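You operate a simulated robot arm through the tools that you are given. There is no shell and no other tool.

The job below is to be done with a simulated two-armed robot. You get a single attempt, and the scene is never put back.

Task
Take the lead on the top of the vice bench and put it away on the lead mat. Open the vice drawer, fetch the hand nut and set it in the inside of the vice drawer and shut the drawer again. Press the cord reset button three times. Put the label block labelled "clips" from the slat conveyor on the top of the vice bench and the label block marked "caps" on the shelf under the motor bench. Put one of the white bags from the slat conveyor on the panel. Put the brown filter cartridge from the slat conveyor on the top of the teal bench. Open the upper bench drawer, put the die from the slat conveyor in the inside of the upper bench drawer and shut the drawer again. Open the right cabinet door, take the yellow lamp from the middle shelf of the left shelving bay and put it on the upper shelf of the grey cabinet, then shut the door. Stack the pot marked "Grease" from the middle shelf of the right shelving bay on top of the pot that says "Sealant". The order is free. Set down upright: label block, filter cartridge, die, lamp.
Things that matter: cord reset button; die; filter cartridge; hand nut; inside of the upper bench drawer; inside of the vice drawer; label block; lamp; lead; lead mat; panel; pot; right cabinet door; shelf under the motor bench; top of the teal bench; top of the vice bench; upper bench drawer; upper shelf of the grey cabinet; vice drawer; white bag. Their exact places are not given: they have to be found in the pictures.

It is judged by the outcome, as a careful person would: the job done as asked, and still so three seconds after it is handed in. It fails if anything else is knocked over, pushed out of place, dropped, spilled or broken. A push-on lid holds only when it is set on centred and level and pressed home; a screw cap is set on level and turned clockwise until tight.

Robot
Two 6-joint arms with fingered hands on one trunk, on a base that drives. Base frame: it is fixed to the floor where the robot stands at the start and does not move with it; the origin is under the middle of the robot, x ahead of it, y to its left, z up. Units: cm, rad, N and s.
The left shoulder is at the start at [2.1, 17, 145], the right one opposite. With the tool pointing down near the work surface each hand reaches from about 38 to 66 cm from the robot's upright axis, wherever it stands, measured 20 degrees to its own side. Places, roughly: cord reset button [-560, 20, 50]; die [-650, -25, 75]; filter cartridge [-425, 175, 75]; hand nut (3x3x3 cm) [-370, -50, 80]; inside of the upper bench drawer [-680, 250, 60]; inside of the vice drawer [-400, -40, 70]; label block [-575, 50, 75]; lamp [-500, -500, 100]; lead (2x12x2 cm) [-340, -30, 80]; lead mat (19x13 cm) [-814, -316, 80]; panel (11x15x1 cm) [-460, 140, 80]; pot [-625, -575, 100]; right cabinet door [-740, -640, 50]; shelf under the motor bench [-600, -290, 30]; top of the teal bench [-140, 120, 80]; top of the vice bench [-380, -30, 80]; upper bench drawer [-680, 240, 70]; upper shelf of the grey cabinet [-710, -640, 60]; vice drawer [-410, -40, 70]; white bag [-525, 100, 75]. Payload 4.4 kg a hand.
The tool frame of a hand sits at the grasp point between the pads (the TCP): z along the fingers, y along the line on which they close. The tips reach 3.3 cm beyond it. Largest opening 16.4 cm; the body of the gripper starts 9.3 cm behind the TCP. The gripper is a hand of 5 fingers: y runs from the thumb to the fingers, the wrist lies at [0, 0, -25.7] in the tool frame, and closing takes about 1.5 s.
Orientation is told as [roll, pitch, yaw] about the base's x, y, z axes, in that order, counted from this pose: with the fingers straight down and closing along the base's y, the tool's x points along the base's -x, its y along +y and its z along -z.

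Tools
- The arms move only by the tool drive_tool. It takes "left_plan", "right_plan" or both (then of equal length, played together; a hand with none holds still); each is a list of rows, each an object of numbers (a shift or turn left out is 0, a gripper value left out holds the last): "x", "y", "z": the shift along the tool's x, y, z in units of 25 mm (1.0 is 25 mm); "ax", "ay", "az": the turn, a rotation vector about the tool's x, y, z in units of 5 degrees (1.0 is 5 degrees); "grip": the opening, from 0 (shut) to 1 (fully open). In form: [{"x": .., "y": .., "z": .., "ax": .., "ay": .., "az": .., "grip": ..}, ...]. A call has 1 to 20 rows; each row shifts and turns the commanded pose from where the row before left it, along the tool's axes as they then stand. A call with a number of a shift or a turn outside -1 to 1 is refused whole. Each row takes 0.2 s and may step no farther than 5 cm and 0.15 rad from the row before; otherwise, or with a gripper value out of range, the whole call is refused. Where a pose cannot be reached the arm comes as near as it can. A force on the tool above 40 N (or 10 N above the force at the start of the call, whichever is more), or a blocked arm, ends the call early, and 0.2 s more pass. Each finger travels about 7.2 cm/s and halts on what it meets, pressing with about 30 N; the grip force reading is that of the motor and also rises with nothing between the fingers. The clock runs only during rows and for 0.2 s after the last one: add rows that do not move to give the fingers time. The reply holds the time, the measured pose of the TCP, the force on the tool along the base axes, the opening and the grip force, in the units named above and with some noise, with the torque about the TCP (base axes, N m) and any sound that the robot's microphone picked up.
- Cameras (640 x 400 px; columns grow to the right, rows downward): "scene" is now at [8.87, 1.86, 160.68]; the picture's right is [0.13, -0.99, -0.00], its down [-0.69, -0.09, -0.71] and it looks along [0.71, 0.10, -0.70] (base axes); focal length 272 px, centre (320, 200). "left" rides on the left gripper at [-9.3, -0.1, -12.4] in its tool frame; the picture's right is [0.01, -1.00, 0.00], its down [0.80, 0.01, -0.60] and it looks along [0.60, 0.01, 0.80] (tool axes); focal length 275 px, centre (320, 200). "right" rides on the right gripper at [9.3, -0.1, -12.4] in its tool frame; the picture's right is [0.01, 1.00, 0.00], its down [-0.80, 0.01, -0.60] and it looks along [-0.60, 0.01, 0.80] (tool axes); focal length 275 px, centre (320, 200).
- grab_frame(camera): a new picture of that camera. No time passes.
- lift_body(by): slides the trunk up (or, below 0, down) by that many cm; the arms and the scene camera ride with it, the base frame stays. It gives what a move gives, with no picture.
- base_move(legs): drives the robot by 1 to 6 legs, each [ahead, left, turn to the left] in cm, cm and rad, along the robot's own axes; the way and the turn of a leg run together, so that a leg with both is an arc; at most 150 cm and 3.142 rad a leg. The arms and the cameras ride along, it lands a little off, and it stops where it bumps. It gives what a move gives.
- set_grasp(shape, hand): the hand has 5 fingers and takes this shape, open, in about a second: jaw (thumb against the fingers, like two jaws); tri (thumb and two fingers); tip (a fingertip pinch); poke (one finger out to press); point (the index stretched); flat (the hand flat); cup (the hand cupped); fist (a fist). The gripper value then closes the fingers along that shape, each until it touches; the sizes above hold for jaw. It gives what a move gives, with no picture.
- head_to(pan, tilt): turns the head with the scene camera to pan (to the left, within 1.501 rad either way) and tilt (down, from -0.506 to 1.204), counted from straight ahead of the robot. It gives what a move gives.
- point_at(camera, pixels): for up to 12 pixels [column, row] of the newest picture of that camera ("zoom" is the newest enlarged one), the place [x, y, z] in the base frame of the surface seen there, good to about 0.2 cm, but the place of the scene camera against the robot may be out by one fixed shift of up to 1.2 cm in any direction. No time passes.
- inspect(camera, box): a new picture of the part [left, top, right, bottom] of that camera's present view, enlarged. No time passes.
- hand_in(): hands the job in; it is judged then, once.

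Open the grippers and draw the arms clear of the work before you hand the job in, unless the task says otherwise.

The tools are called after "Request:" as name(argument=value, ...) on one line, values as JSON. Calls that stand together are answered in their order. drive_tool: Moves the arms, as the interface text tells. Its arguments: {"type":"object","properties":{"left_plan":{"type":"array","items":{"type":"object","properties":{"x":{"type":"number"},"y":{"type":"number"},"z":{"type":"number"},"ax":{"type":"number"},"ay":{"type":"number"},"az":{"type":"number"},"grip":{"type":"number"}}}},"right_plan":{"type":"array","items":{"type":"object","properties":{"x":{"type":"number"},"y":{"type":"number"},"z":{"type":"number"},"ax":{"type":"number"},"ay":{"type":"number"},"az":{"type":"number"},"grip":{"type":"number"}}}}},"required":[]} The other tools are called the same way: lift_body (by) slides the trunk up or down; set_grasp (shape, hand) gives the hand a shape; base_move (legs) drives the base; head_to (pan, tilt) turns the head that bears the scene camera; grab_frame (camera) takes a picture; point_at (camera, pixels) gives the place of the surface under pixels of a picture; inspect (camera, box) takes an enlarged picture of a part of a camera's view; hand_in () hands the job in.

At the start:

```text
time: 0.0
left_ee_pos: [63.66, 29.49, 102.19]
left_orientation: [0.0, -0.001, -0.001]
left_ft_force: [-0.2, -0.3, 0.3]
left_wrist_torque: [-0.01, 0.02, 0.0]
left_opening: 16.41
left_finger_force: 0.0
left_shape: jaw
right_ee_pos: [62.04, -26.69, 109.22]
right_orientation: [0.0, 0.0, -0.001]
right_ft_force: [-0.6, 0.0, 0.6]
right_wrist_torque: [0.0, 0.01, -0.04]
right_opening: 16.37
right_finger_force: 0.1
right_shape: jaw
trunk travel left (down, up): [-70.2, 4.0]
robot x, y, heading: [-0.39, 0.48, 0.002]
head pan, tilt: [0.134, 0.775]
```

scene: 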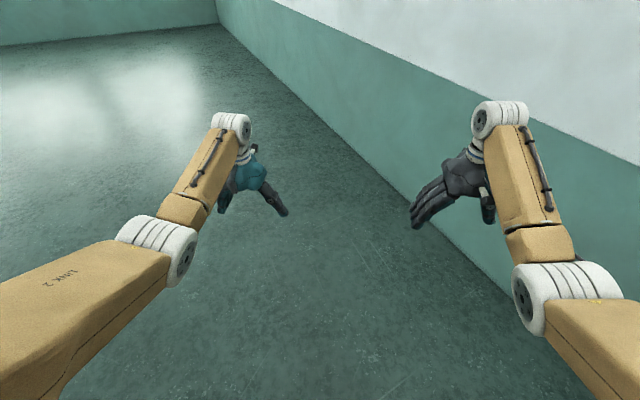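
right: 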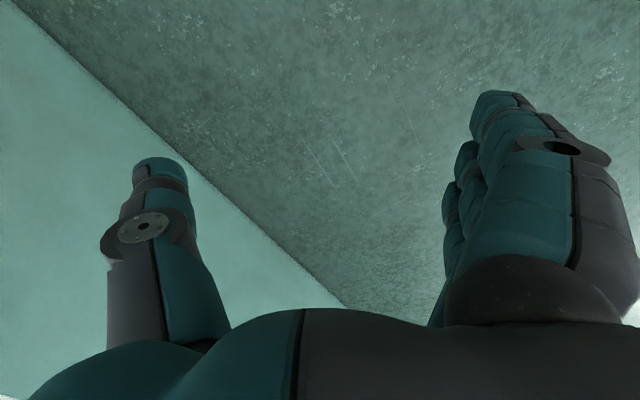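
left: 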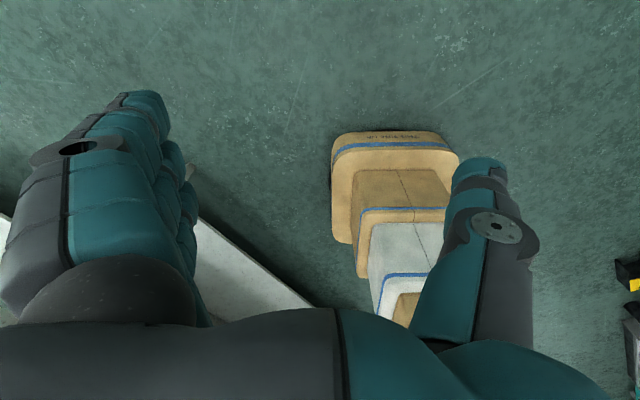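

The start pictures show only floor and wall ahead; all the work lies behind (negative x). I look around with the head first.

Request:
head_to(pan=1.5, tilt=0.3)

Request:
grab_frame(camera="scene")

```text
time: 1.5
left_ee_pos: [63.68, 29.54, 102.26]
left_orientation: [0.0, -0.001, -0.002]
left_ft_force: [0.0, -0.3, 0.0]
left_wrist_torque: [-0.01, -0.03, 0.02]
left_opening: 16.42
left_finger_force: 0.0
left_shape: jaw
right_ee_pos: [62.05, -26.7, 109.17]
right_orientation: [0.0, -0.002, 0.0]
right_ft_force: [0.2, 0.7, -0.1]
right_wrist_torque: [-0.04, 0.0, 0.03]
right_opening: 16.39
right_finger_force: 0.1
right_shape: jaw
trunk travel left (down, up): [-70.2, 4.0]
robot x, y, heading: [-0.09, -0.17, -0.002]
head pan, tilt: [1.499, 0.3]
```

```text
taken
```

scene: 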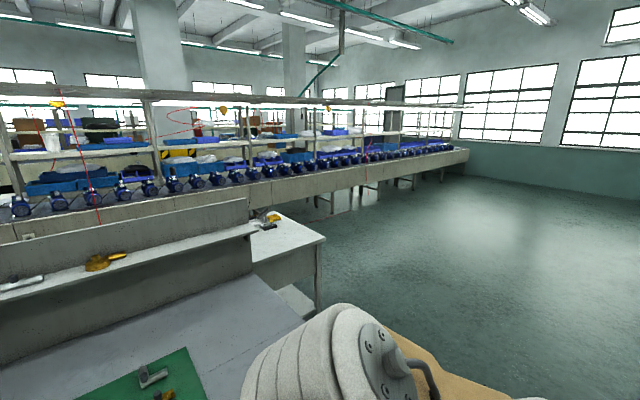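

A bench stands close to my left. I measure its edges before turning.

Request:
point_at(camera="scene", pixels=[[300, 318], [225, 395], [60, 395], [323, 240], [155, 375], [100, 262], [268, 218], [250, 232], [30, 285], [100, 220], [20, 210], [450, 155]])

Request:
head_to(pan=1.5, tilt=1.0)

Request:
grab_frame(camera="scene")

Request:
head_to(pan=-1.5, tilt=0.5)

Request:
grab_frame(camera="scene")

Request:
point_at(camera="scene", pixels=[[320, 200], [320, 300], [500, 200], [100, 200], [320, 390]])

```text
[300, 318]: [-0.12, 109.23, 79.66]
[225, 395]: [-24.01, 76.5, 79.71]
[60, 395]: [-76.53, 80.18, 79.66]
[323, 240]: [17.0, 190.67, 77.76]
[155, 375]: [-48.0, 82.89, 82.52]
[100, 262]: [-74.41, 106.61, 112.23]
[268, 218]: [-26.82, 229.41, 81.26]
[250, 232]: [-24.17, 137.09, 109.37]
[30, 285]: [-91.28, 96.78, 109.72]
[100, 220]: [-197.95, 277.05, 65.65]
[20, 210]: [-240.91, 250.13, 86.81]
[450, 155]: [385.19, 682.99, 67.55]
```

```text
time: 2.6
left_ee_pos: [63.71, 29.51, 102.2]
left_orientation: [0.002, 0.002, -0.002]
left_ft_force: [0.4, -0.6, 0.0]
left_wrist_torque: [0.0, -0.01, 0.02]
left_opening: 16.39
left_finger_force: 0.1
left_shape: jaw
right_ee_pos: [62.07, -26.78, 109.32]
right_orientation: [-0.001, -0.001, 0.0]
right_ft_force: [-0.6, 0.1, -0.3]
right_wrist_torque: [0.0, -0.02, 0.01]
right_opening: 16.39
right_finger_force: 0.1
right_shape: jaw
trunk travel left (down, up): [-70.2, 4.0]
robot x, y, heading: [0.46, -0.28, 0.002]
head pan, tilt: [1.499, 1.0]
```

```text
taken
```

scene: 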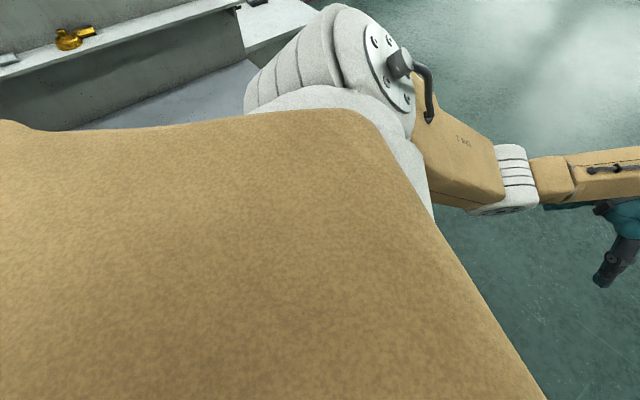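

```text
time: 5.2
left_ee_pos: [63.57, 29.5, 102.11]
left_orientation: [-0.002, 0.0, -0.002]
left_ft_force: [-0.1, 0.1, -0.2]
left_wrist_torque: [-0.03, 0.01, 0.0]
left_opening: 16.39
left_finger_force: 0.2
left_shape: jaw
right_ee_pos: [62.06, -26.71, 109.18]
right_orientation: [0.0, -0.001, -0.001]
right_ft_force: [-0.1, -0.7, -0.3]
right_wrist_torque: [0.01, 0.02, 0.0]
right_opening: 16.38
right_finger_force: 0.1
right_shape: jaw
trunk travel left (down, up): [-70.2, 4.0]
robot x, y, heading: [0.04, 0.17, 0.003]
head pan, tilt: [-1.499, 0.499]
```

```text
taken
```

scene: 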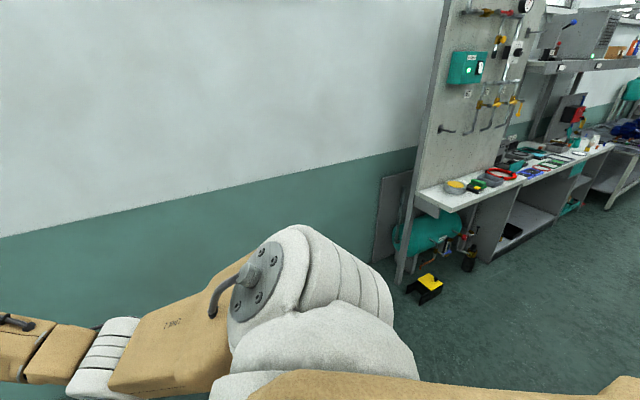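

```text
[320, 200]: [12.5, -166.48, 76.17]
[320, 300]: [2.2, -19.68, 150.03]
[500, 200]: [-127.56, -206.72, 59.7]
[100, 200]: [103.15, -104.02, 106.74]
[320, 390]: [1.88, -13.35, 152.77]
```

The wall on the right is about 144 cm away, so turning to the right is clear; the teal bench is on the left. I turn right by a quarter and look on.

Request:
base_move(legs=[[0, 0, -1.57]])

Request:
head_to(pan=-1.5, tilt=0.5)

Request:
grab_frame(camera="scene")

Request:
head_to(pan=-0.7, tilt=0.3)

Request:
grab_frame(camera="scene")

```text
time: 9.3
left_ee_pos: [30.9, -62.99, 102.06]
left_orientation: [0.001, -0.001, -1.549]
left_ft_force: [-0.6, -0.3, -0.7]
left_wrist_torque: [0.0, -0.04, 0.0]
left_opening: 16.39
left_finger_force: 0.0
left_shape: jaw
right_ee_pos: [-25.37, -62.57, 109.19]
right_orientation: [0.0, 0.0, -1.548]
right_ft_force: [0.2, -0.3, -0.2]
right_wrist_torque: [0.01, 0.01, 0.0]
right_opening: 16.4
right_finger_force: 0.0
right_shape: jaw
trunk travel left (down, up): [-70.2, 4.0]
robot x, y, heading: [0.21, 0.06, -1.543]
head pan, tilt: [-1.499, 0.499]
```

```text
time: 9.9
left_ee_pos: [30.84, -62.97, 102.18]
left_orientation: [0.001, -0.001, -1.55]
left_ft_force: [-0.2, -0.5, 0.0]
left_wrist_torque: [0.0, -0.01, 0.0]
left_opening: 16.4
left_finger_force: 0.1
left_shape: jaw
right_ee_pos: [-25.39, -62.56, 109.35]
right_orientation: [0.0, 0.002, -1.549]
right_ft_force: [-0.1, -0.2, 0.3]
right_wrist_torque: [0.01, -0.01, 0.0]
right_opening: 16.38
right_finger_force: 0.1
right_shape: jaw
trunk travel left (down, up): [-70.2, 4.0]
robot x, y, heading: [0.05, 0.15, -1.549]
head pan, tilt: [-1.499, 0.499]
```

```text
taken
```

scene: 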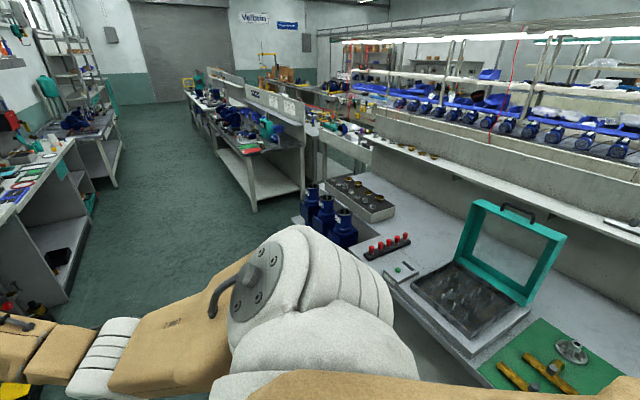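

```text
time: 11.1
left_ee_pos: [30.85, -63.03, 102.28]
left_orientation: [-0.002, -0.001, -1.549]
left_ft_force: [0.0, -0.4, -0.2]
left_wrist_torque: [-0.01, -0.03, 0.01]
left_opening: 16.37
left_finger_force: 0.0
left_shape: jaw
right_ee_pos: [-25.41, -62.64, 109.22]
right_orientation: [0.0, -0.001, -1.548]
right_ft_force: [-0.8, -0.4, -1.3]
right_wrist_torque: [-0.01, 0.06, -0.05]
right_opening: 16.38
right_finger_force: 0.1
right_shape: jaw
trunk travel left (down, up): [-70.2, 4.0]
robot x, y, heading: [-0.21, -0.07, -1.549]
head pan, tilt: [-0.7, 0.3]
```

```text
taken
```

scene: 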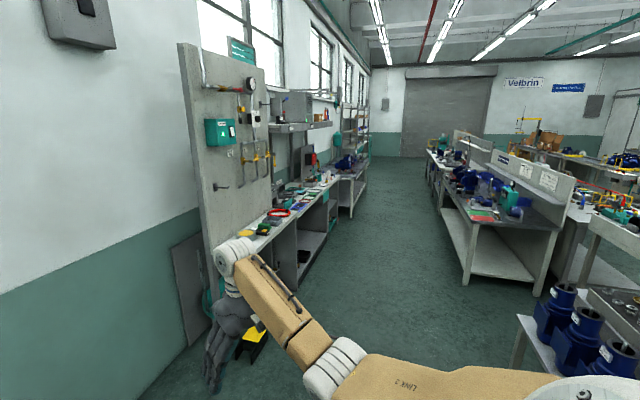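

An aisle leads away along the benches. I measure points in this view to map it.

Request:
point_at(camera="scene", pixels=[[465, 285], [540, 300], [560, 228], [447, 190], [430, 150], [470, 215], [510, 370], [300, 258], [335, 205], [365, 180], [400, 160], [450, 90]])

Request:
inspect(camera="scene", box=[420, 110, 640, 250])

Request:
head_to(pan=-1.2, tilt=0.35)

Request:
grab_frame(camera="scene")

Request:
point_at(camera="scene", pixels=[[395, 260], [250, 215], [300, 205], [420, 175], [330, 155], [200, 120], [480, 155], [560, 130], [440, 215], [530, 195], [340, 310], [270, 110]])

```text
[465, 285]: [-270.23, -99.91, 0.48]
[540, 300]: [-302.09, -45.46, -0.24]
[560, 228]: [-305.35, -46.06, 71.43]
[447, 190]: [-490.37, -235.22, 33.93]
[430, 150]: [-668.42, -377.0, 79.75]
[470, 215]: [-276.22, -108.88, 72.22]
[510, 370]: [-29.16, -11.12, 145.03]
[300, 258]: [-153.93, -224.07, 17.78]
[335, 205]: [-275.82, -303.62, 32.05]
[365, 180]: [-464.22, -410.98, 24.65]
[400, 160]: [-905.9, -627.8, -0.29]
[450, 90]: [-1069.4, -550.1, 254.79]
```

```text
2.86 times, centred on (530, 180) of scene
```

zoom: 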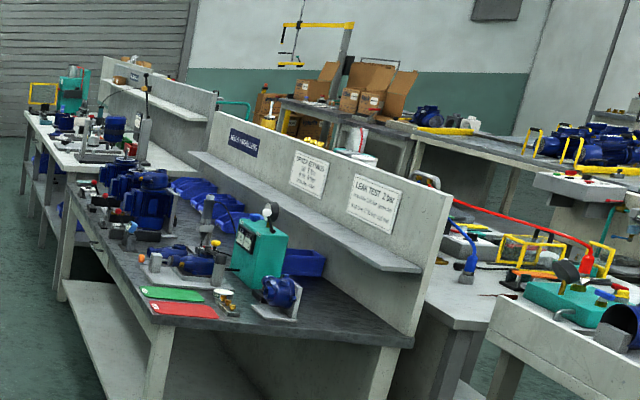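

```text
time: 12.0
left_ee_pos: [30.91, -62.93, 102.12]
left_orientation: [0.001, 0.0, -1.55]
left_ft_force: [-0.4, 0.0, 0.5]
left_wrist_torque: [-0.03, 0.02, 0.04]
left_opening: 16.38
left_finger_force: 0.0
left_shape: jaw
right_ee_pos: [-25.35, -62.69, 109.28]
right_orientation: [0.0, 0.001, -1.547]
right_ft_force: [0.1, -0.2, -0.6]
right_wrist_torque: [0.0, 0.02, 0.03]
right_opening: 16.39
right_finger_force: 0.1
right_shape: jaw
trunk travel left (down, up): [-70.2, 4.0]
robot x, y, heading: [-0.59, 0.05, -1.552]
head pan, tilt: [-1.201, 0.351]
```

```text
taken
```

scene: 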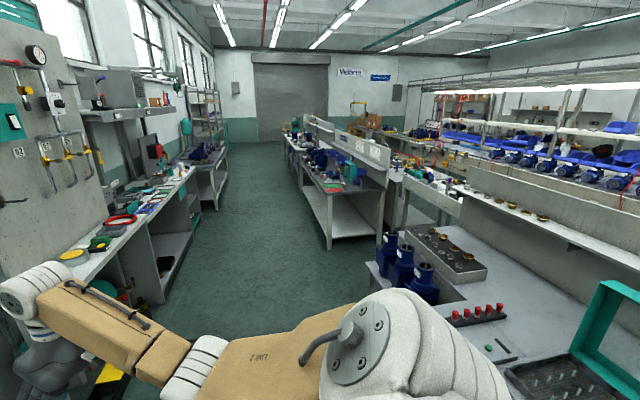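

```text
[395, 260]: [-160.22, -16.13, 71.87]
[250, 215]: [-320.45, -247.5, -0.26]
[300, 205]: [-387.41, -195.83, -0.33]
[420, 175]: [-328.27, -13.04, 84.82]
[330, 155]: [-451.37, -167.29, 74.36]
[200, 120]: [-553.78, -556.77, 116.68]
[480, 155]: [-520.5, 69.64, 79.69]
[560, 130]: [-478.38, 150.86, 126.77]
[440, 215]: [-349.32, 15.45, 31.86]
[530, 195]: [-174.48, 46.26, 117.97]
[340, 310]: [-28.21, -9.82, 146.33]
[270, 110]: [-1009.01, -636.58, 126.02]
```

The room's rows run at about -2.55 rad: aisle A straight ahead that way, teal bench on my right, a gap past its end, then the motor/vice bench row. I turn to face down the aisle.

Request:
base_move(legs=[[0, 0, -1.0]])

Request:
head_to(pan=-0.6, tilt=0.45)

Request:
grab_frame(camera="scene")

Request:
point_at(camera="scene", pixels=[[320, 200], [360, 200], [250, 200], [200, 250], [450, 250], [400, 160], [500, 160], [300, 150], [420, 220], [350, 300], [550, 200], [600, 300]])

Request:
head_to(pan=0.3, tilt=0.45)

Request:
grab_frame(camera="scene")

```text
time: 14.9
left_ee_pos: [-36.21, -60.09, 102.21]
left_orientation: [-0.001, 0.001, -2.548]
left_ft_force: [-0.1, 0.2, -0.1]
left_wrist_torque: [0.0, -0.02, 0.02]
left_opening: 16.38
left_finger_force: 0.1
left_shape: jaw
right_ee_pos: [-66.35, -12.57, 109.24]
right_orientation: [-0.001, -0.001, -2.547]
right_ft_force: [0.0, 0.6, -0.2]
right_wrist_torque: [0.02, -0.01, 0.03]
right_opening: 16.37
right_finger_force: 0.0
right_shape: jaw
trunk travel left (down, up): [-70.2, 4.0]
robot x, y, heading: [0.12, -0.02, -2.545]
head pan, tilt: [-1.201, 0.351]
```

```text
time: 15.9
left_ee_pos: [-36.3, -60.05, 102.21]
left_orientation: [0.001, 0.001, -2.548]
left_ft_force: [0.0, -0.4, -0.6]
left_wrist_torque: [0.04, -0.01, -0.02]
left_opening: 16.4
left_finger_force: 0.1
left_shape: jaw
right_ee_pos: [-66.34, -12.67, 109.26]
right_orientation: [0.0, 0.001, -2.547]
right_ft_force: [-1.1, 0.6, 0.6]
right_wrist_torque: [-0.04, 0.02, 0.01]
right_opening: 16.38
right_finger_force: 0.0
right_shape: jaw
trunk travel left (down, up): [-70.2, 4.0]
robot x, y, heading: [0.11, 0.01, -2.551]
head pan, tilt: [-0.6, 0.45]
```

```text
taken
```

scene: 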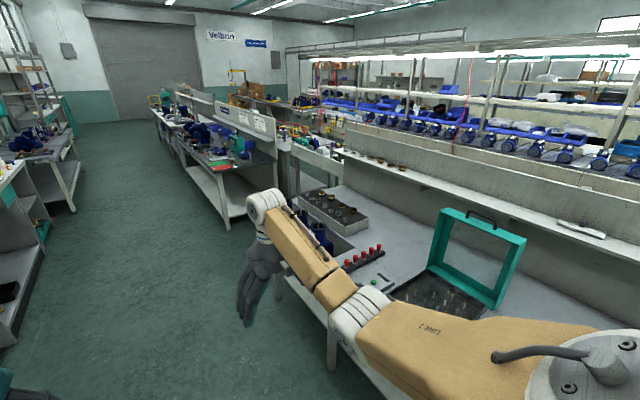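

```text
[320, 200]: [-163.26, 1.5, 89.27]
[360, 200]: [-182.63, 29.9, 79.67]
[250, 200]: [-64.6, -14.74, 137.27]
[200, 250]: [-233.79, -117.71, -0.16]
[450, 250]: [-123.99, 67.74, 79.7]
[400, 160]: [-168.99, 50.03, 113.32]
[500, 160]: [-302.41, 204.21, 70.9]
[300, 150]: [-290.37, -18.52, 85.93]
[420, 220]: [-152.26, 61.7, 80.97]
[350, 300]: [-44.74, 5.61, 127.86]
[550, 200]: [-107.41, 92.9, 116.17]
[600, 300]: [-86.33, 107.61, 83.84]
```

```text
time: 17.1
left_ee_pos: [-36.15, -60.12, 102.19]
left_orientation: [0.0, 0.002, -2.549]
left_ft_force: [-0.2, 0.5, -0.2]
left_wrist_torque: [0.0, 0.02, 0.01]
left_opening: 16.38
left_finger_force: 0.0
left_shape: jaw
right_ee_pos: [-66.39, -12.69, 109.29]
right_orientation: [0.0, 0.001, -2.547]
right_ft_force: [0.9, 0.5, -0.7]
right_wrist_torque: [-0.01, 0.0, 0.02]
right_opening: 16.39
right_finger_force: 0.0
right_shape: jaw
trunk travel left (down, up): [-70.2, 4.0]
robot x, y, heading: [0.16, 0.03, -2.545]
head pan, tilt: [0.3, 0.45]
```

```text
taken
```

scene: 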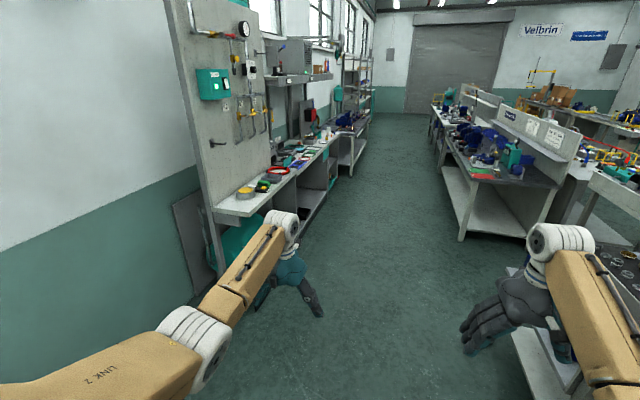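

The aisle ahead is clear (teal bench front 76 cm to the right). I drive 150 cm ahead and look to the right into the gap.

Request:
base_move(legs=[[150, 0, 0]])

Request:
head_to(pan=-1.1, tilt=0.5)

Request:
grab_frame(camera="scene")

Request:
point_at(camera="scene", pixels=[[320, 200], [360, 250], [300, 300], [200, 200], [450, 250], [400, 160], [500, 160], [250, 150], [420, 220], [350, 320], [550, 200], [500, 300]])

```text
time: 24.6
left_ee_pos: [-159.35, -145.95, 102.12]
left_orientation: [-0.001, 0.002, -2.532]
left_ft_force: [1.0, -0.6, 0.3]
left_wrist_torque: [-0.01, -0.04, 0.02]
left_opening: 16.4
left_finger_force: 0.1
left_shape: jaw
right_ee_pos: [-190.25, -98.81, 109.15]
right_orientation: [0.0, 0.0, -2.532]
right_ft_force: [-0.3, 0.3, -0.1]
right_wrist_torque: [0.0, -0.02, -0.01]
right_opening: 16.4
right_finger_force: 0.0
right_shape: jaw
trunk travel left (down, up): [-70.2, 4.0]
robot x, y, heading: [-124.31, -85.41, -2.53]
head pan, tilt: [0.3, 0.45]
```

```text
time: 26.1
left_ee_pos: [-159.37, -145.93, 102.14]
left_orientation: [0.0, 0.003, -2.532]
left_ft_force: [0.0, 0.8, 0.1]
left_wrist_torque: [-0.02, -0.01, 0.01]
left_opening: 16.4
left_finger_force: 0.0
left_shape: jaw
right_ee_pos: [-190.16, -98.9, 109.24]
right_orientation: [-0.001, -0.001, -2.532]
right_ft_force: [0.2, -0.2, 0.3]
right_wrist_torque: [-0.01, -0.02, -0.04]
right_opening: 16.39
right_finger_force: 0.0
right_shape: jaw
trunk travel left (down, up): [-70.2, 4.0]
robot x, y, heading: [-124.34, -85.45, -2.534]
head pan, tilt: [-1.1, 0.499]
```

```text
taken
```

scene: 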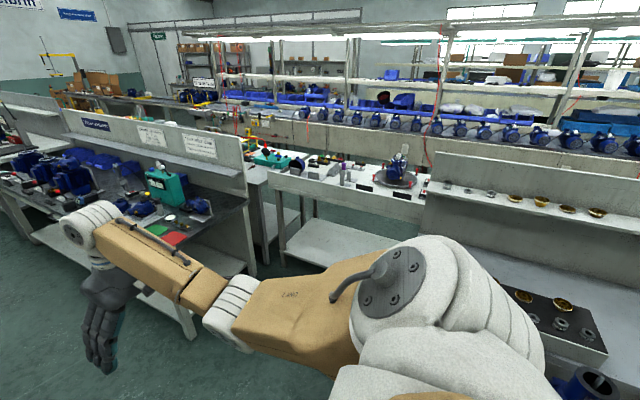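

```text
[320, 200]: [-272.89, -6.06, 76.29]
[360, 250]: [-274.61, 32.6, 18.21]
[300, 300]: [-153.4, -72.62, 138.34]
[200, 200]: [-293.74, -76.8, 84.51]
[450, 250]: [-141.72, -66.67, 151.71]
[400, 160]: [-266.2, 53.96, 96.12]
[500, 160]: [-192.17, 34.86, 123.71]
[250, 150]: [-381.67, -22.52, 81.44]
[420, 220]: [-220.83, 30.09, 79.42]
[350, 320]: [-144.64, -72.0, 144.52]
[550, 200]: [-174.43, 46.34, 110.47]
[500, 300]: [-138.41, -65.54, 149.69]
```

A white bench blocks the gap to the next aisle, so I do the aisle-A jobs (lamp, cabinet, pots) first. I look straight ahead down the aisle.

Request:
head_to(pan=0.0, tilt=0.3)

Request:
grab_frame(camera="scene")

Request:
point_at(camera="scene", pixels=[[320, 200], [320, 170], [280, 190], [350, 190], [410, 190], [380, 160], [250, 180], [280, 150], [300, 140], [240, 250]])

Request:
inspect(camera="scene", box=[180, 40, 440, 200])

```text
time: 27.5
left_ee_pos: [-159.45, -145.95, 102.14]
left_orientation: [-0.002, 0.002, -2.532]
left_ft_force: [-0.7, 0.2, 0.2]
left_wrist_torque: [-0.01, 0.0, -0.01]
left_opening: 16.4
left_finger_force: 0.1
left_shape: jaw
right_ee_pos: [-190.28, -98.72, 109.32]
right_orientation: [0.0, -0.001, -2.53]
right_ft_force: [-0.1, 0.6, 0.1]
right_wrist_torque: [0.01, 0.01, 0.02]
right_opening: 16.38
right_finger_force: 0.1
right_shape: jaw
trunk travel left (down, up): [-70.2, 4.0]
robot x, y, heading: [-124.32, -85.32, -2.532]
head pan, tilt: [0.0, 0.3]
```

```text
taken
```

scene: 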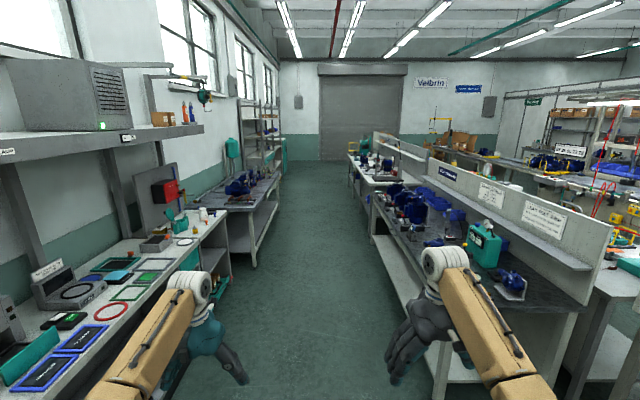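

```text
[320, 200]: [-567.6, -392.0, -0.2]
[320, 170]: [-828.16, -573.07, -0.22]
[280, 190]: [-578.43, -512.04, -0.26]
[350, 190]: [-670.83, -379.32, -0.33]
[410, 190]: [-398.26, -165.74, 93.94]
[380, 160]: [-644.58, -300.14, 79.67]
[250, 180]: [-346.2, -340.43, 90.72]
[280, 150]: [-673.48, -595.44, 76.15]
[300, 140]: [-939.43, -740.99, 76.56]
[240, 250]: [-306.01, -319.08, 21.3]
```

```text
2.46 times, centred on (310, 120) of scene
```

zoom: 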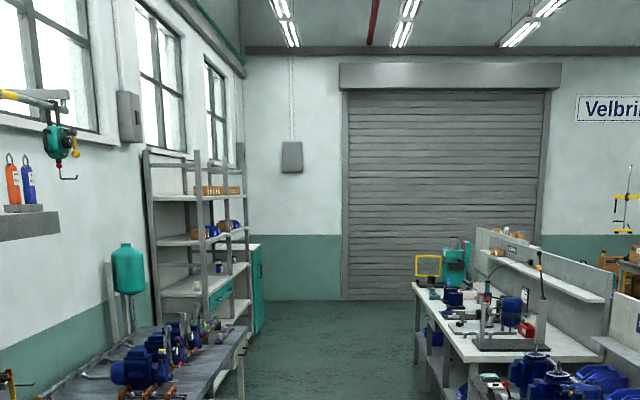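

The aisle is clear to the roller door; the shelving bays and grey cabinet are at the left near columns 265-290. I drive about 4 m ahead.

Request:
base_move(legs=[[0, 0, -0.015], [150, 0, 0], [150, 0, 0], [110, 0, 0]])

Request:
head_to(pan=0.8, tilt=0.4)

Request:
grab_frame(camera="scene")

Request:
head_to(pan=0, tilt=0.4)

Request:
grab_frame(camera="scene")

```text
time: 47.3
left_ee_pos: [-499.61, -370.34, 102.2]
left_orientation: [0.0, 0.002, -2.569]
left_ft_force: [0.2, 0.1, -0.3]
left_wrist_torque: [-0.02, -0.02, 0.02]
left_opening: 16.39
left_finger_force: 0.2
left_shape: jaw
right_ee_pos: [-528.83, -321.97, 109.36]
right_orientation: [0.001, 0.0, -2.568]
right_ft_force: [0.5, -0.4, 0.2]
right_wrist_torque: [-0.01, 0.02, -0.03]
right_opening: 16.4
right_finger_force: 0.1
right_shape: jaw
trunk travel left (down, up): [-70.2, 4.0]
robot x, y, heading: [-462.0, -310.85, -2.572]
head pan, tilt: [0.0, 0.3]
```

```text
time: 48.5
left_ee_pos: [-499.63, -370.4, 102.21]
left_orientation: [0.001, 0.003, -2.569]
left_ft_force: [0.1, -1.0, -0.1]
left_wrist_torque: [0.0, 0.02, -0.01]
left_opening: 16.4
left_finger_force: 0.0
left_shape: jaw
right_ee_pos: [-528.74, -322.2, 109.24]
right_orientation: [0.0, -0.001, -2.566]
right_ft_force: [-0.5, -0.5, -0.4]
right_wrist_torque: [0.02, -0.02, 0.0]
right_opening: 16.39
right_finger_force: 0.0
right_shape: jaw
trunk travel left (down, up): [-70.2, 4.0]
robot x, y, heading: [-462.0, -311.07, -2.567]
head pan, tilt: [0.799, 0.4]
```

```text
taken
```

scene: 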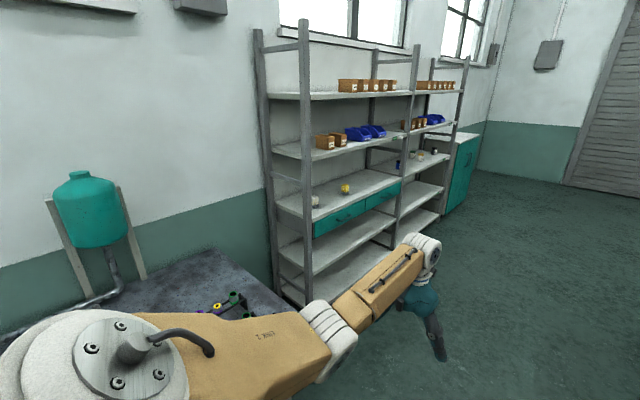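

```text
time: 49.6
left_ee_pos: [-499.6, -370.34, 102.26]
left_orientation: [-0.001, 0.001, -2.57]
left_ft_force: [-0.4, 0.2, 0.2]
left_wrist_torque: [0.02, 0.01, -0.07]
left_opening: 16.4
left_finger_force: 0.0
left_shape: jaw
right_ee_pos: [-528.7, -322.13, 109.33]
right_orientation: [0.0, 0.0, -2.567]
right_ft_force: [0.5, 0.1, 0.2]
right_wrist_torque: [0.01, -0.02, -0.02]
right_opening: 16.4
right_finger_force: 0.1
right_shape: jaw
trunk travel left (down, up): [-70.2, 4.0]
robot x, y, heading: [-461.82, -311.24, -2.572]
head pan, tilt: [0.0, 0.4]
```

```text
taken
```

scene: 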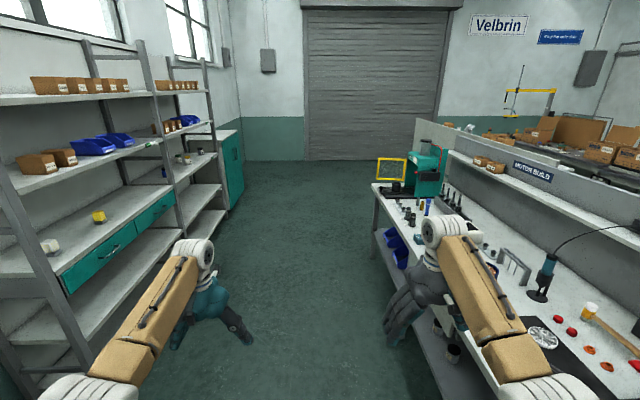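

Here are the shelves: yellow lamp at (99,217), a white one at (50,246), pots in the right bay near (185,158), and the cabinet at (235,170). I measure them.

Request:
point_at(camera="scene", pixels=[[99, 214], [99, 222], [50, 244], [180, 158], [187, 157], [203, 150], [30, 265], [210, 155], [232, 160], [240, 200], [225, 205], [378, 235]])

Request:
inspect(camera="scene", box=[20, 120, 260, 270])

```text
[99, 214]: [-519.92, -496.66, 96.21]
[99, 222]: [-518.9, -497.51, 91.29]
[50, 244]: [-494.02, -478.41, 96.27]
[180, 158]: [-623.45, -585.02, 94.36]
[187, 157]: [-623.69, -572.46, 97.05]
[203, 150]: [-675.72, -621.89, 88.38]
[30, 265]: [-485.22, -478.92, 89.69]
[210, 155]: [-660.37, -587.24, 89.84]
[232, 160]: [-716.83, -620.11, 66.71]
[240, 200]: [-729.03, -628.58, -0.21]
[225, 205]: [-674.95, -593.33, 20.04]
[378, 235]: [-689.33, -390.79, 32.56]
```

```text
2.67 times, centred on (140, 195) of scene
```

zoom: 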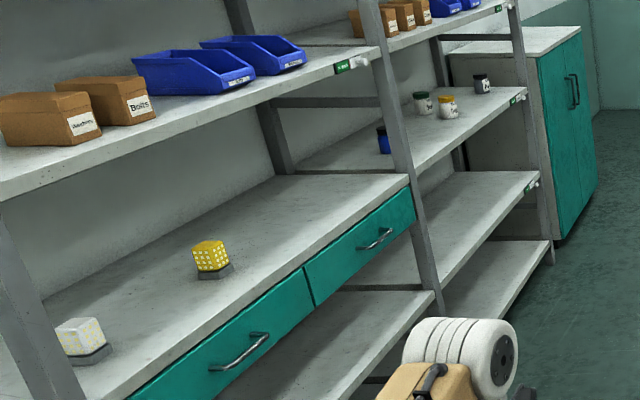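

I measure shelf edges (zoom picture) for the shelf direction, heights and gaps, and the pots and cabinet handles.

Request:
point_at(camera="zoom", pixels=[[300, 258], [400, 185], [60, 180], [370, 55], [211, 245], [213, 272], [225, 280], [573, 95], [540, 60], [595, 70], [383, 140], [525, 90]])

Request:
point_at(camera="zoom", pixels=[[422, 95], [422, 112], [447, 98], [448, 115], [482, 75], [482, 92], [385, 153], [440, 60], [558, 240], [597, 190], [435, 295], [400, 170]])

```text
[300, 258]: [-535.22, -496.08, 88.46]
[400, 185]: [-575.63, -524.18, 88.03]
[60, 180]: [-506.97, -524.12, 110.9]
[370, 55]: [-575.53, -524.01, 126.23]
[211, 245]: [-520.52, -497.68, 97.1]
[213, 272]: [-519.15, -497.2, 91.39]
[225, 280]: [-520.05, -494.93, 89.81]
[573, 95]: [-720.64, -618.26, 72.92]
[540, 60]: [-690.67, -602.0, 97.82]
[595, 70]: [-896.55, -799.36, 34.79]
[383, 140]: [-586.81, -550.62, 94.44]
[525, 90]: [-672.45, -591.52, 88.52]
```

```text
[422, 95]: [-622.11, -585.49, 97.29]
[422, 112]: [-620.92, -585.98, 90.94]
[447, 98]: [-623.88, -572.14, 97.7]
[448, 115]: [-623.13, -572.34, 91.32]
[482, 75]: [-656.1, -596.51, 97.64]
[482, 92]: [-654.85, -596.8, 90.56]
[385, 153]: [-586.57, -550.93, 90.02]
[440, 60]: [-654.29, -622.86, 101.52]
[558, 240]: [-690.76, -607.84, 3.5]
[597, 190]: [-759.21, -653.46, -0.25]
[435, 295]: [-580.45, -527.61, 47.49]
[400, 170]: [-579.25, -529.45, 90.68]
```

Fit: shelf front runs at heading -2.534; lamp is ~10 cm behind the front edge, shelf top z≈89.5, gap 36 cm. I draw both hands back 20 cm so that I can turn in the aisle.

Request:
drive_tool(left_plan=[{"x": 1}, {"x": 1}, {"x": 1}, {"x": 1}, {"x": 1}, {"x": 1}, {"x": 1}, {"x": 1}], right_plan=[{"x": 1}, {"x": 1}, {"x": 1}, {"x": 1}, {"x": 1}, {"x": 1}, {"x": 1}, {"x": 1}])

```text
time: 51.4
left_ee_pos: [-483.16, -361.46, 98.91]
left_orientation: [-0.001, -0.004, -2.568]
left_ft_force: [0.3, -0.3, 0.5]
left_wrist_torque: [-0.02, 0.0, 0.01]
left_opening: 16.37
left_finger_force: 0.0
left_shape: jaw
left hand out of reach, approached as far as the arm can: row 5, 6, 7, 8
right_ee_pos: [-519.29, -313.3, 100.19]
right_orientation: [0.001, -0.006, -2.566]
right_ft_force: [0.8, 0.4, 0.5]
right_wrist_torque: [-0.03, 0.03, -0.05]
right_opening: 16.38
right_finger_force: 0.0
right_shape: jaw
right hand out of reach, approached as far as the arm can: row 1, 2, 3, 4, 5, 6, 7, 8
trunk travel left (down, up): [-70.2, 4.0]
robot x, y, heading: [-462.12, -311.2, -2.569]
head pan, tilt: [0.0, 0.4]
```

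The arms cannot fold that close at this height; I lower the hands (shoulder-relative) first, then draw back.

Request:
drive_tool(left_plan=[{"z": 1}, {"z": 1}, {"z": 1}, {"z": 1}, {"z": 1}, {"z": 1}, {"x": 1}, {"x": 1}, {"x": 1}, {"x": 1}], right_plan=[{"z": 1}, {"z": 1}, {"z": 1}, {"z": 1}, {"z": 1}, {"z": 1}, {"x": 1}, {"x": 1}, {"x": 1}, {"x": 1}])

```text
time: 53.6
left_ee_pos: [-474.9, -355.84, 83.94]
left_orientation: [0.001, 0.001, -2.569]
left_ft_force: [0.9, 0.1, -0.7]
left_wrist_torque: [0.03, -0.01, 0.0]
left_opening: 16.41
left_finger_force: 0.0
left_shape: jaw
right_ee_pos: [-510.89, -307.88, 85.21]
right_orientation: [0.0, -0.001, -2.568]
right_ft_force: [-0.8, -0.4, 0.3]
right_wrist_torque: [-0.02, 0.0, -0.01]
right_opening: 16.39
right_finger_force: 0.1
right_shape: jaw
trunk travel left (down, up): [-70.2, 4.0]
robot x, y, heading: [-462.35, -310.69, -2.57]
head pan, tilt: [0.0, 0.4]
```

Hands are now 35-40 cm ahead. I straighten, drive to u≈731 and turn left to face the wall shelves.

Request:
base_move(legs=[[0, 0, 0.04], [120, 0, 0], [54, 0, 0], [0, 0, 1.57]])

Request:
head_to(pan=0.0, tilt=0.4)

Request:
grab_frame(camera="scene")

```text
time: 66.6
left_ee_pos: [-559.91, -422.05, 83.97]
left_orientation: [0.0, -0.001, -0.968]
left_ft_force: [0.2, 0.0, 0.1]
left_wrist_torque: [0.05, 0.03, -0.03]
left_opening: 16.38
left_finger_force: 0.1
left_shape: jaw
right_ee_pos: [-606.94, -459.52, 85.14]
right_orientation: [0.002, 0.0, -0.968]
right_ft_force: [-0.5, 1.0, 0.3]
right_wrist_torque: [-0.01, 0.01, 0.0]
right_opening: 16.42
right_finger_force: 0.0
right_shape: jaw
trunk travel left (down, up): [-70.2, 4.0]
robot x, y, heading: [-605.26, -410.55, -0.971]
head pan, tilt: [0.0, 0.4]
```

```text
time: 67.2
left_ee_pos: [-560.02, -421.97, 83.92]
left_orientation: [0.0, 0.0, -0.968]
left_ft_force: [0.3, 0.1, -0.6]
left_wrist_torque: [0.0, 0.04, -0.01]
left_opening: 16.42
left_finger_force: 0.0
left_shape: jaw
right_ee_pos: [-606.95, -459.54, 85.08]
right_orientation: [0.0, 0.001, -0.966]
right_ft_force: [-0.1, 0.5, 0.2]
right_wrist_torque: [0.02, -0.02, 0.0]
right_opening: 16.4
right_finger_force: 0.0
right_shape: jaw
trunk travel left (down, up): [-70.2, 4.0]
robot x, y, heading: [-605.11, -410.33, -0.964]
head pan, tilt: [0.0, 0.4]
```

```text
taken
```

scene: 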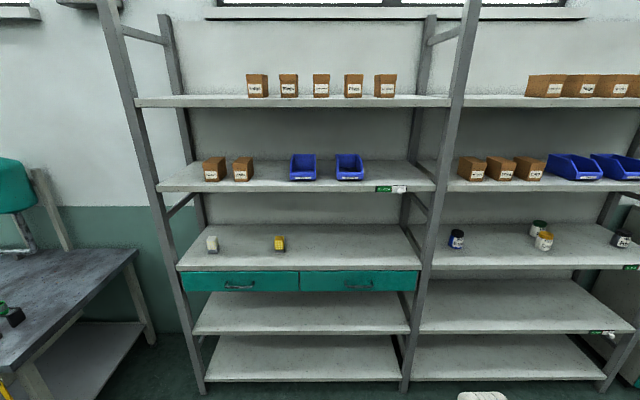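

Facing the shelves: yellow lamp at (280,243), pots at (456,240), (537,229), (544,240), (622,239). I zoom on lamp and pots and measure.

Request:
point_at(camera="scene", pixels=[[280, 236], [276, 246], [284, 246], [280, 250], [212, 246], [300, 265], [280, 192], [300, 110], [456, 240], [538, 228], [544, 241], [622, 239]])

Request:
inspect(camera="scene", box=[430, 200, 640, 280])

Request:
inspect(camera="scene", box=[240, 220, 320, 270])

```text
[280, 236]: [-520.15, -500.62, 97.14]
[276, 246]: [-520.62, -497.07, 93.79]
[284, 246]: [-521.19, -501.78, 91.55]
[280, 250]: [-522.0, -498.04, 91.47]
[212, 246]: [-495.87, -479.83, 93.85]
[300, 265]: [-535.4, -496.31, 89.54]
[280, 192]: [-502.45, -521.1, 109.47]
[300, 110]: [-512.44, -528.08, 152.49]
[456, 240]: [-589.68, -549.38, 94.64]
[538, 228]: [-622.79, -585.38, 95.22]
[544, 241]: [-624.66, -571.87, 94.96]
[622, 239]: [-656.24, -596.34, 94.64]
```

```text
3.05 times, centred on (535, 240) of scene
```

zoom: 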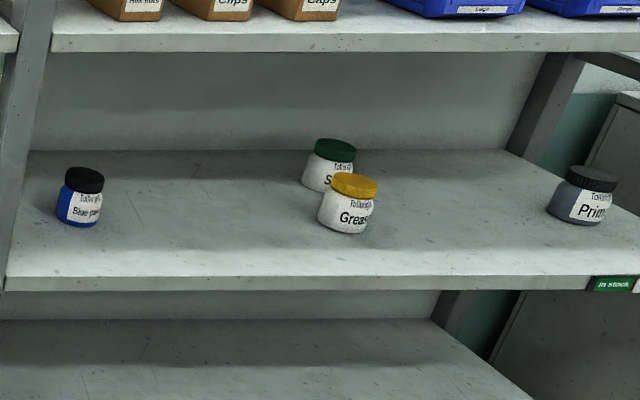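

```text
8.00 times, centred on (280, 245) of scene
```

zoom: 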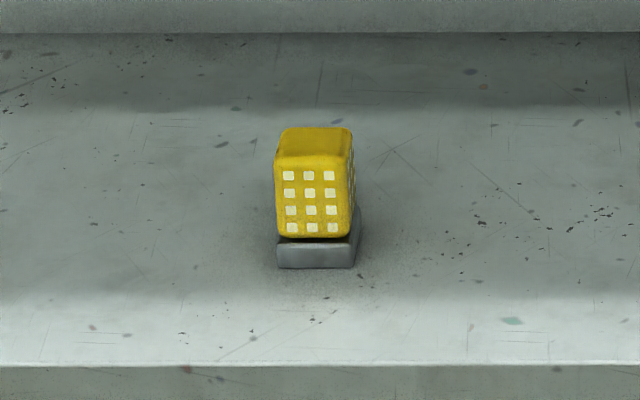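

The yellow-lid pot says "Grease" and the green-lid one begins with "S". I measure the lamp in the zoom.

Request:
point_at(camera="zoom", pixels=[[310, 145], [280, 155], [345, 155], [310, 200], [280, 200], [340, 200], [352, 200], [280, 262], [350, 262], [315, 255], [290, 130], [340, 130]])

Request:
inspect(camera="scene", box=[500, 205, 580, 255])

Request:
point_at(camera="zoom", pixels=[[310, 160], [350, 215], [310, 290], [395, 290], [350, 290], [300, 110], [260, 180], [300, 180], [340, 200], [350, 260], [310, 205], [395, 215]])

```text
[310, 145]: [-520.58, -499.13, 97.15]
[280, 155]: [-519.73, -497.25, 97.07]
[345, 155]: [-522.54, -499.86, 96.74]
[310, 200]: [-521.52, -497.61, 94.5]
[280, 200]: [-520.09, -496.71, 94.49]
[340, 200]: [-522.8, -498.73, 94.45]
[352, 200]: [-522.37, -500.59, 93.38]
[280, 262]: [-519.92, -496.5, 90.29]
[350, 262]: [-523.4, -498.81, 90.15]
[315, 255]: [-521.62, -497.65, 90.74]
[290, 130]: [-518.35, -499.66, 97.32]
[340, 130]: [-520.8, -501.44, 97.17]
```

```text
8.00 times, centred on (540, 230) of scene
```

zoom: 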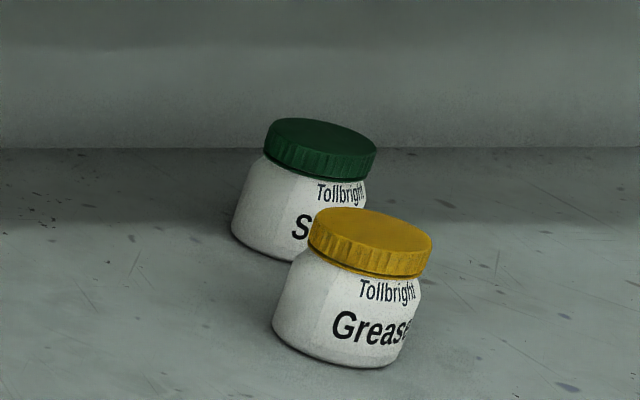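

```text
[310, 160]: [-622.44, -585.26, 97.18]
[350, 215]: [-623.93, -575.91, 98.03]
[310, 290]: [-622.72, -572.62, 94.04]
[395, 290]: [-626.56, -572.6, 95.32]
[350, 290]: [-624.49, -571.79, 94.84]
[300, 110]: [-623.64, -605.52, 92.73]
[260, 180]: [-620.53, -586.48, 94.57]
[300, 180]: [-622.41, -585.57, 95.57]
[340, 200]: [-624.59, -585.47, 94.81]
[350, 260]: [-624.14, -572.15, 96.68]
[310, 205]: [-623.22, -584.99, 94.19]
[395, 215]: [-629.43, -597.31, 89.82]
```

Lamp is ~4x4x7.7 cm centred near (-520.3,-499.3), top z 97.2. I drive 44 cm towards the shelf so the lamp is ~77 cm ahead of my axis.

Request:
base_move(legs=[[44, 0, 0]])

Request:
grab_frame(camera="scene")

```text
time: 69.9
left_ee_pos: [-535.09, -458.27, 83.94]
left_orientation: [-0.001, 0.002, -0.97]
left_ft_force: [0.9, -0.1, -0.3]
left_wrist_torque: [0.03, 0.0, 0.0]
left_opening: 16.38
left_finger_force: 0.0
left_shape: jaw
right_ee_pos: [-582.15, -495.72, 85.1]
right_orientation: [0.0, 0.002, -0.97]
right_ft_force: [0.1, -0.7, 0.1]
right_wrist_torque: [0.0, 0.05, 0.0]
right_opening: 16.38
right_finger_force: 0.0
right_shape: jaw
trunk travel left (down, up): [-70.2, 4.0]
robot x, y, heading: [-580.13, -446.55, -0.976]
head pan, tilt: [0.0, 0.4]
```

```text
taken
```

scene: 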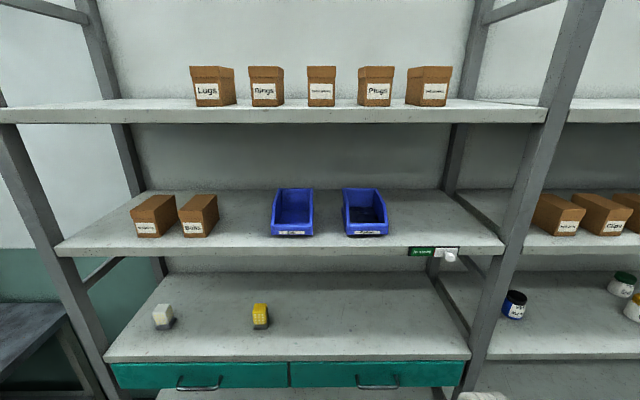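

Left hand needs to go 42 cm ahead, 11 cm right, pitched 45° forward. I play a 16-row arc that keeps the wrist well placed and ends ~12 cm before the lamp.

Request:
drive_tool(left_plan=[{"x": -0.91, "y": -0.275, "z": -0.26, "ay": -0.5625}, {"x": -0.925, "y": -0.275, "z": -0.235, "ay": -0.5625}, {"x": -0.94, "y": -0.275, "z": -0.215, "ay": -0.5625}, {"x": -0.95, "y": -0.275, "z": -0.19, "ay": -0.5625}, {"x": -0.96, "y": -0.275, "z": -0.17, "ay": -0.5625}, {"x": -0.967, "y": -0.275, "z": -0.147, "ay": -0.5625}, {"x": -0.972, "y": -0.275, "z": -0.125, "ay": -0.5625}, {"x": -0.976, "y": -0.275, "z": -0.1, "ay": -0.5625}, {"x": -0.98, "y": -0.275, "z": -0.078, "ay": -0.5625}, {"x": -0.983, "y": -0.275, "z": -0.055, "ay": -0.5625}, {"x": -0.984, "y": -0.275, "z": -0.03, "ay": -0.5625}, {"x": -0.985, "y": -0.275, "z": -0.007, "ay": -0.5625}, {"x": -0.985, "y": -0.275, "z": 0.017, "ay": -0.5625}, {"x": -0.984, "y": -0.275, "z": 0.04, "ay": -0.5625}, {"x": -0.982, "y": -0.275, "z": 0.06, "ay": -0.5625}, {"x": -0.98, "y": -0.275, "z": 0.08, "ay": -0.5625}])

Request:
grab_frame(camera="left")

Request:
grab_frame(camera="scene")

```text
time: 73.3
left_ee_pos: [-524.53, -493.31, 101.06]
left_orientation: [-0.001, -0.784, -0.969]
left_ft_force: [0.6, -0.2, 0.7]
left_wrist_torque: [0.01, 0.01, 0.01]
left_opening: 16.41
left_finger_force: 0.0
left_shape: jaw
right_ee_pos: [-582.23, -495.67, 85.13]
right_orientation: [0.001, -0.001, -0.969]
right_ft_force: [0.1, -0.6, -0.6]
right_wrist_torque: [0.03, 0.01, 0.01]
right_opening: 16.4
right_finger_force: 0.1
right_shape: jaw
trunk travel left (down, up): [-70.2, 4.0]
robot x, y, heading: [-580.62, -446.34, -0.971]
head pan, tilt: [0.0, 0.4]
```

```text
taken
```

left: 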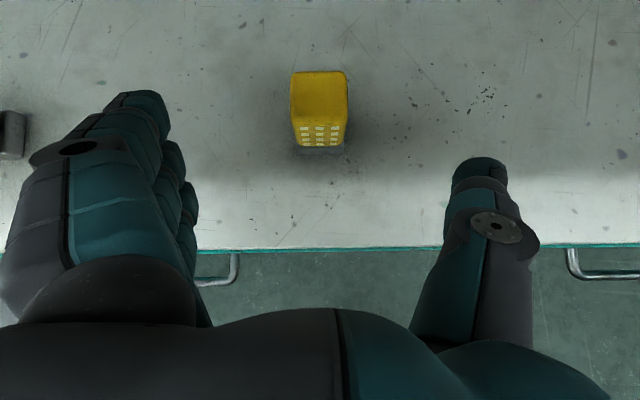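

```text
taken
```

scene: 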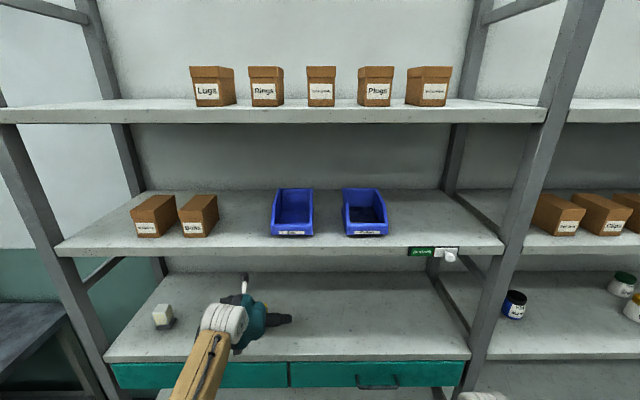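

Excellent: the left camera sees the lamp at (320,105), well centred. I measure it with this camera.

Request:
point_at(camera="left", pixels=[[320, 95], [295, 80], [345, 80], [297, 118], [344, 118], [320, 135], [320, 240], [320, 147]])

```text
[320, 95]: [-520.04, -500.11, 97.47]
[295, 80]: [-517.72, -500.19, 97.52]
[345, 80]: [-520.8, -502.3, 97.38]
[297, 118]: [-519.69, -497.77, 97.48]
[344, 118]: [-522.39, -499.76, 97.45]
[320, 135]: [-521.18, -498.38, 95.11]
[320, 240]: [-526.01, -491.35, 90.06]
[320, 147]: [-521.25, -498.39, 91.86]
```

Lamp top is z 97.5, shelf z 90.06, lamp centre (-520.15,-500.0). I advance along the tool to about z 95.3.

Request:
drive_tool(left_plan=[{"x": -0.12, "z": 0.97}, {"x": -0.12, "z": 0.97}, {"x": -0.12, "z": 0.97}, {"x": -0.12, "z": 0.97}, {}])

Request:
grab_frame(camera="left")

```text
time: 74.5
left_ee_pos: [-520.25, -499.74, 95.38]
left_orientation: [0.001, -0.789, -0.974]
left_ft_force: [-0.2, 0.7, 8.9]
left_wrist_torque: [0.66, -0.74, -0.03]
left_opening: 16.39
left_finger_force: 0.0
left_shape: jaw
right_ee_pos: [-582.3, -495.59, 85.2]
right_orientation: [0.002, 0.0, -0.97]
right_ft_force: [-0.2, -0.1, -0.7]
right_wrist_torque: [0.01, 0.0, -0.02]
right_opening: 16.4
right_finger_force: 0.1
right_shape: jaw
trunk travel left (down, up): [-70.2, 4.0]
robot x, y, heading: [-580.35, -446.75, -0.976]
head pan, tilt: [0.0, 0.4]
```

```text
taken
```

left: 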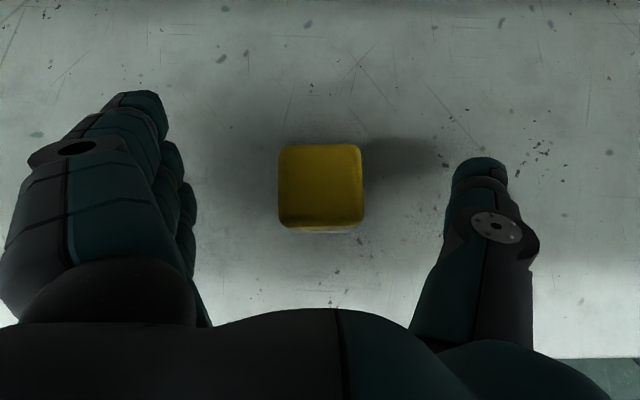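

The fingertips just touch the shelf (8.9 N up). I back up 0.6 cm and close the hand on the lamp.

Request:
drive_tool(left_plan=[{"x": -0.17, "z": -0.17}, {"grip": 0.0}, {"grip": 0.0}, {"grip": 0.0}, {"grip": 0.0}, {"grip": 0.0}, {"grip": 0.0}, {"grip": 0.0}, {"grip": 0.0}])

Request:
grab_frame(camera="left")

```text
time: 76.5
left_ee_pos: [-520.34, -499.55, 96.05]
left_orientation: [-0.001, -0.787, -0.972]
left_ft_force: [4.3, -1.3, 15.6]
left_wrist_torque: [-0.04, -0.23, -0.01]
left_opening: 3.92
left_finger_force: 30.2
left_shape: jaw
right_ee_pos: [-582.36, -495.55, 85.06]
right_orientation: [0.0, 0.001, -0.968]
right_ft_force: [0.0, -0.2, -0.9]
right_wrist_torque: [0.03, 0.01, 0.0]
right_opening: 16.39
right_finger_force: 0.1
right_shape: jaw
trunk travel left (down, up): [-70.2, 4.0]
robot x, y, heading: [-580.19, -446.22, -0.974]
head pan, tilt: [0.0, 0.4]
```

```text
taken
```

left: 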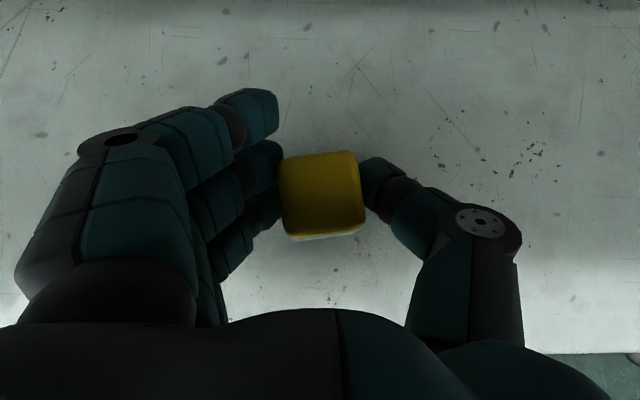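

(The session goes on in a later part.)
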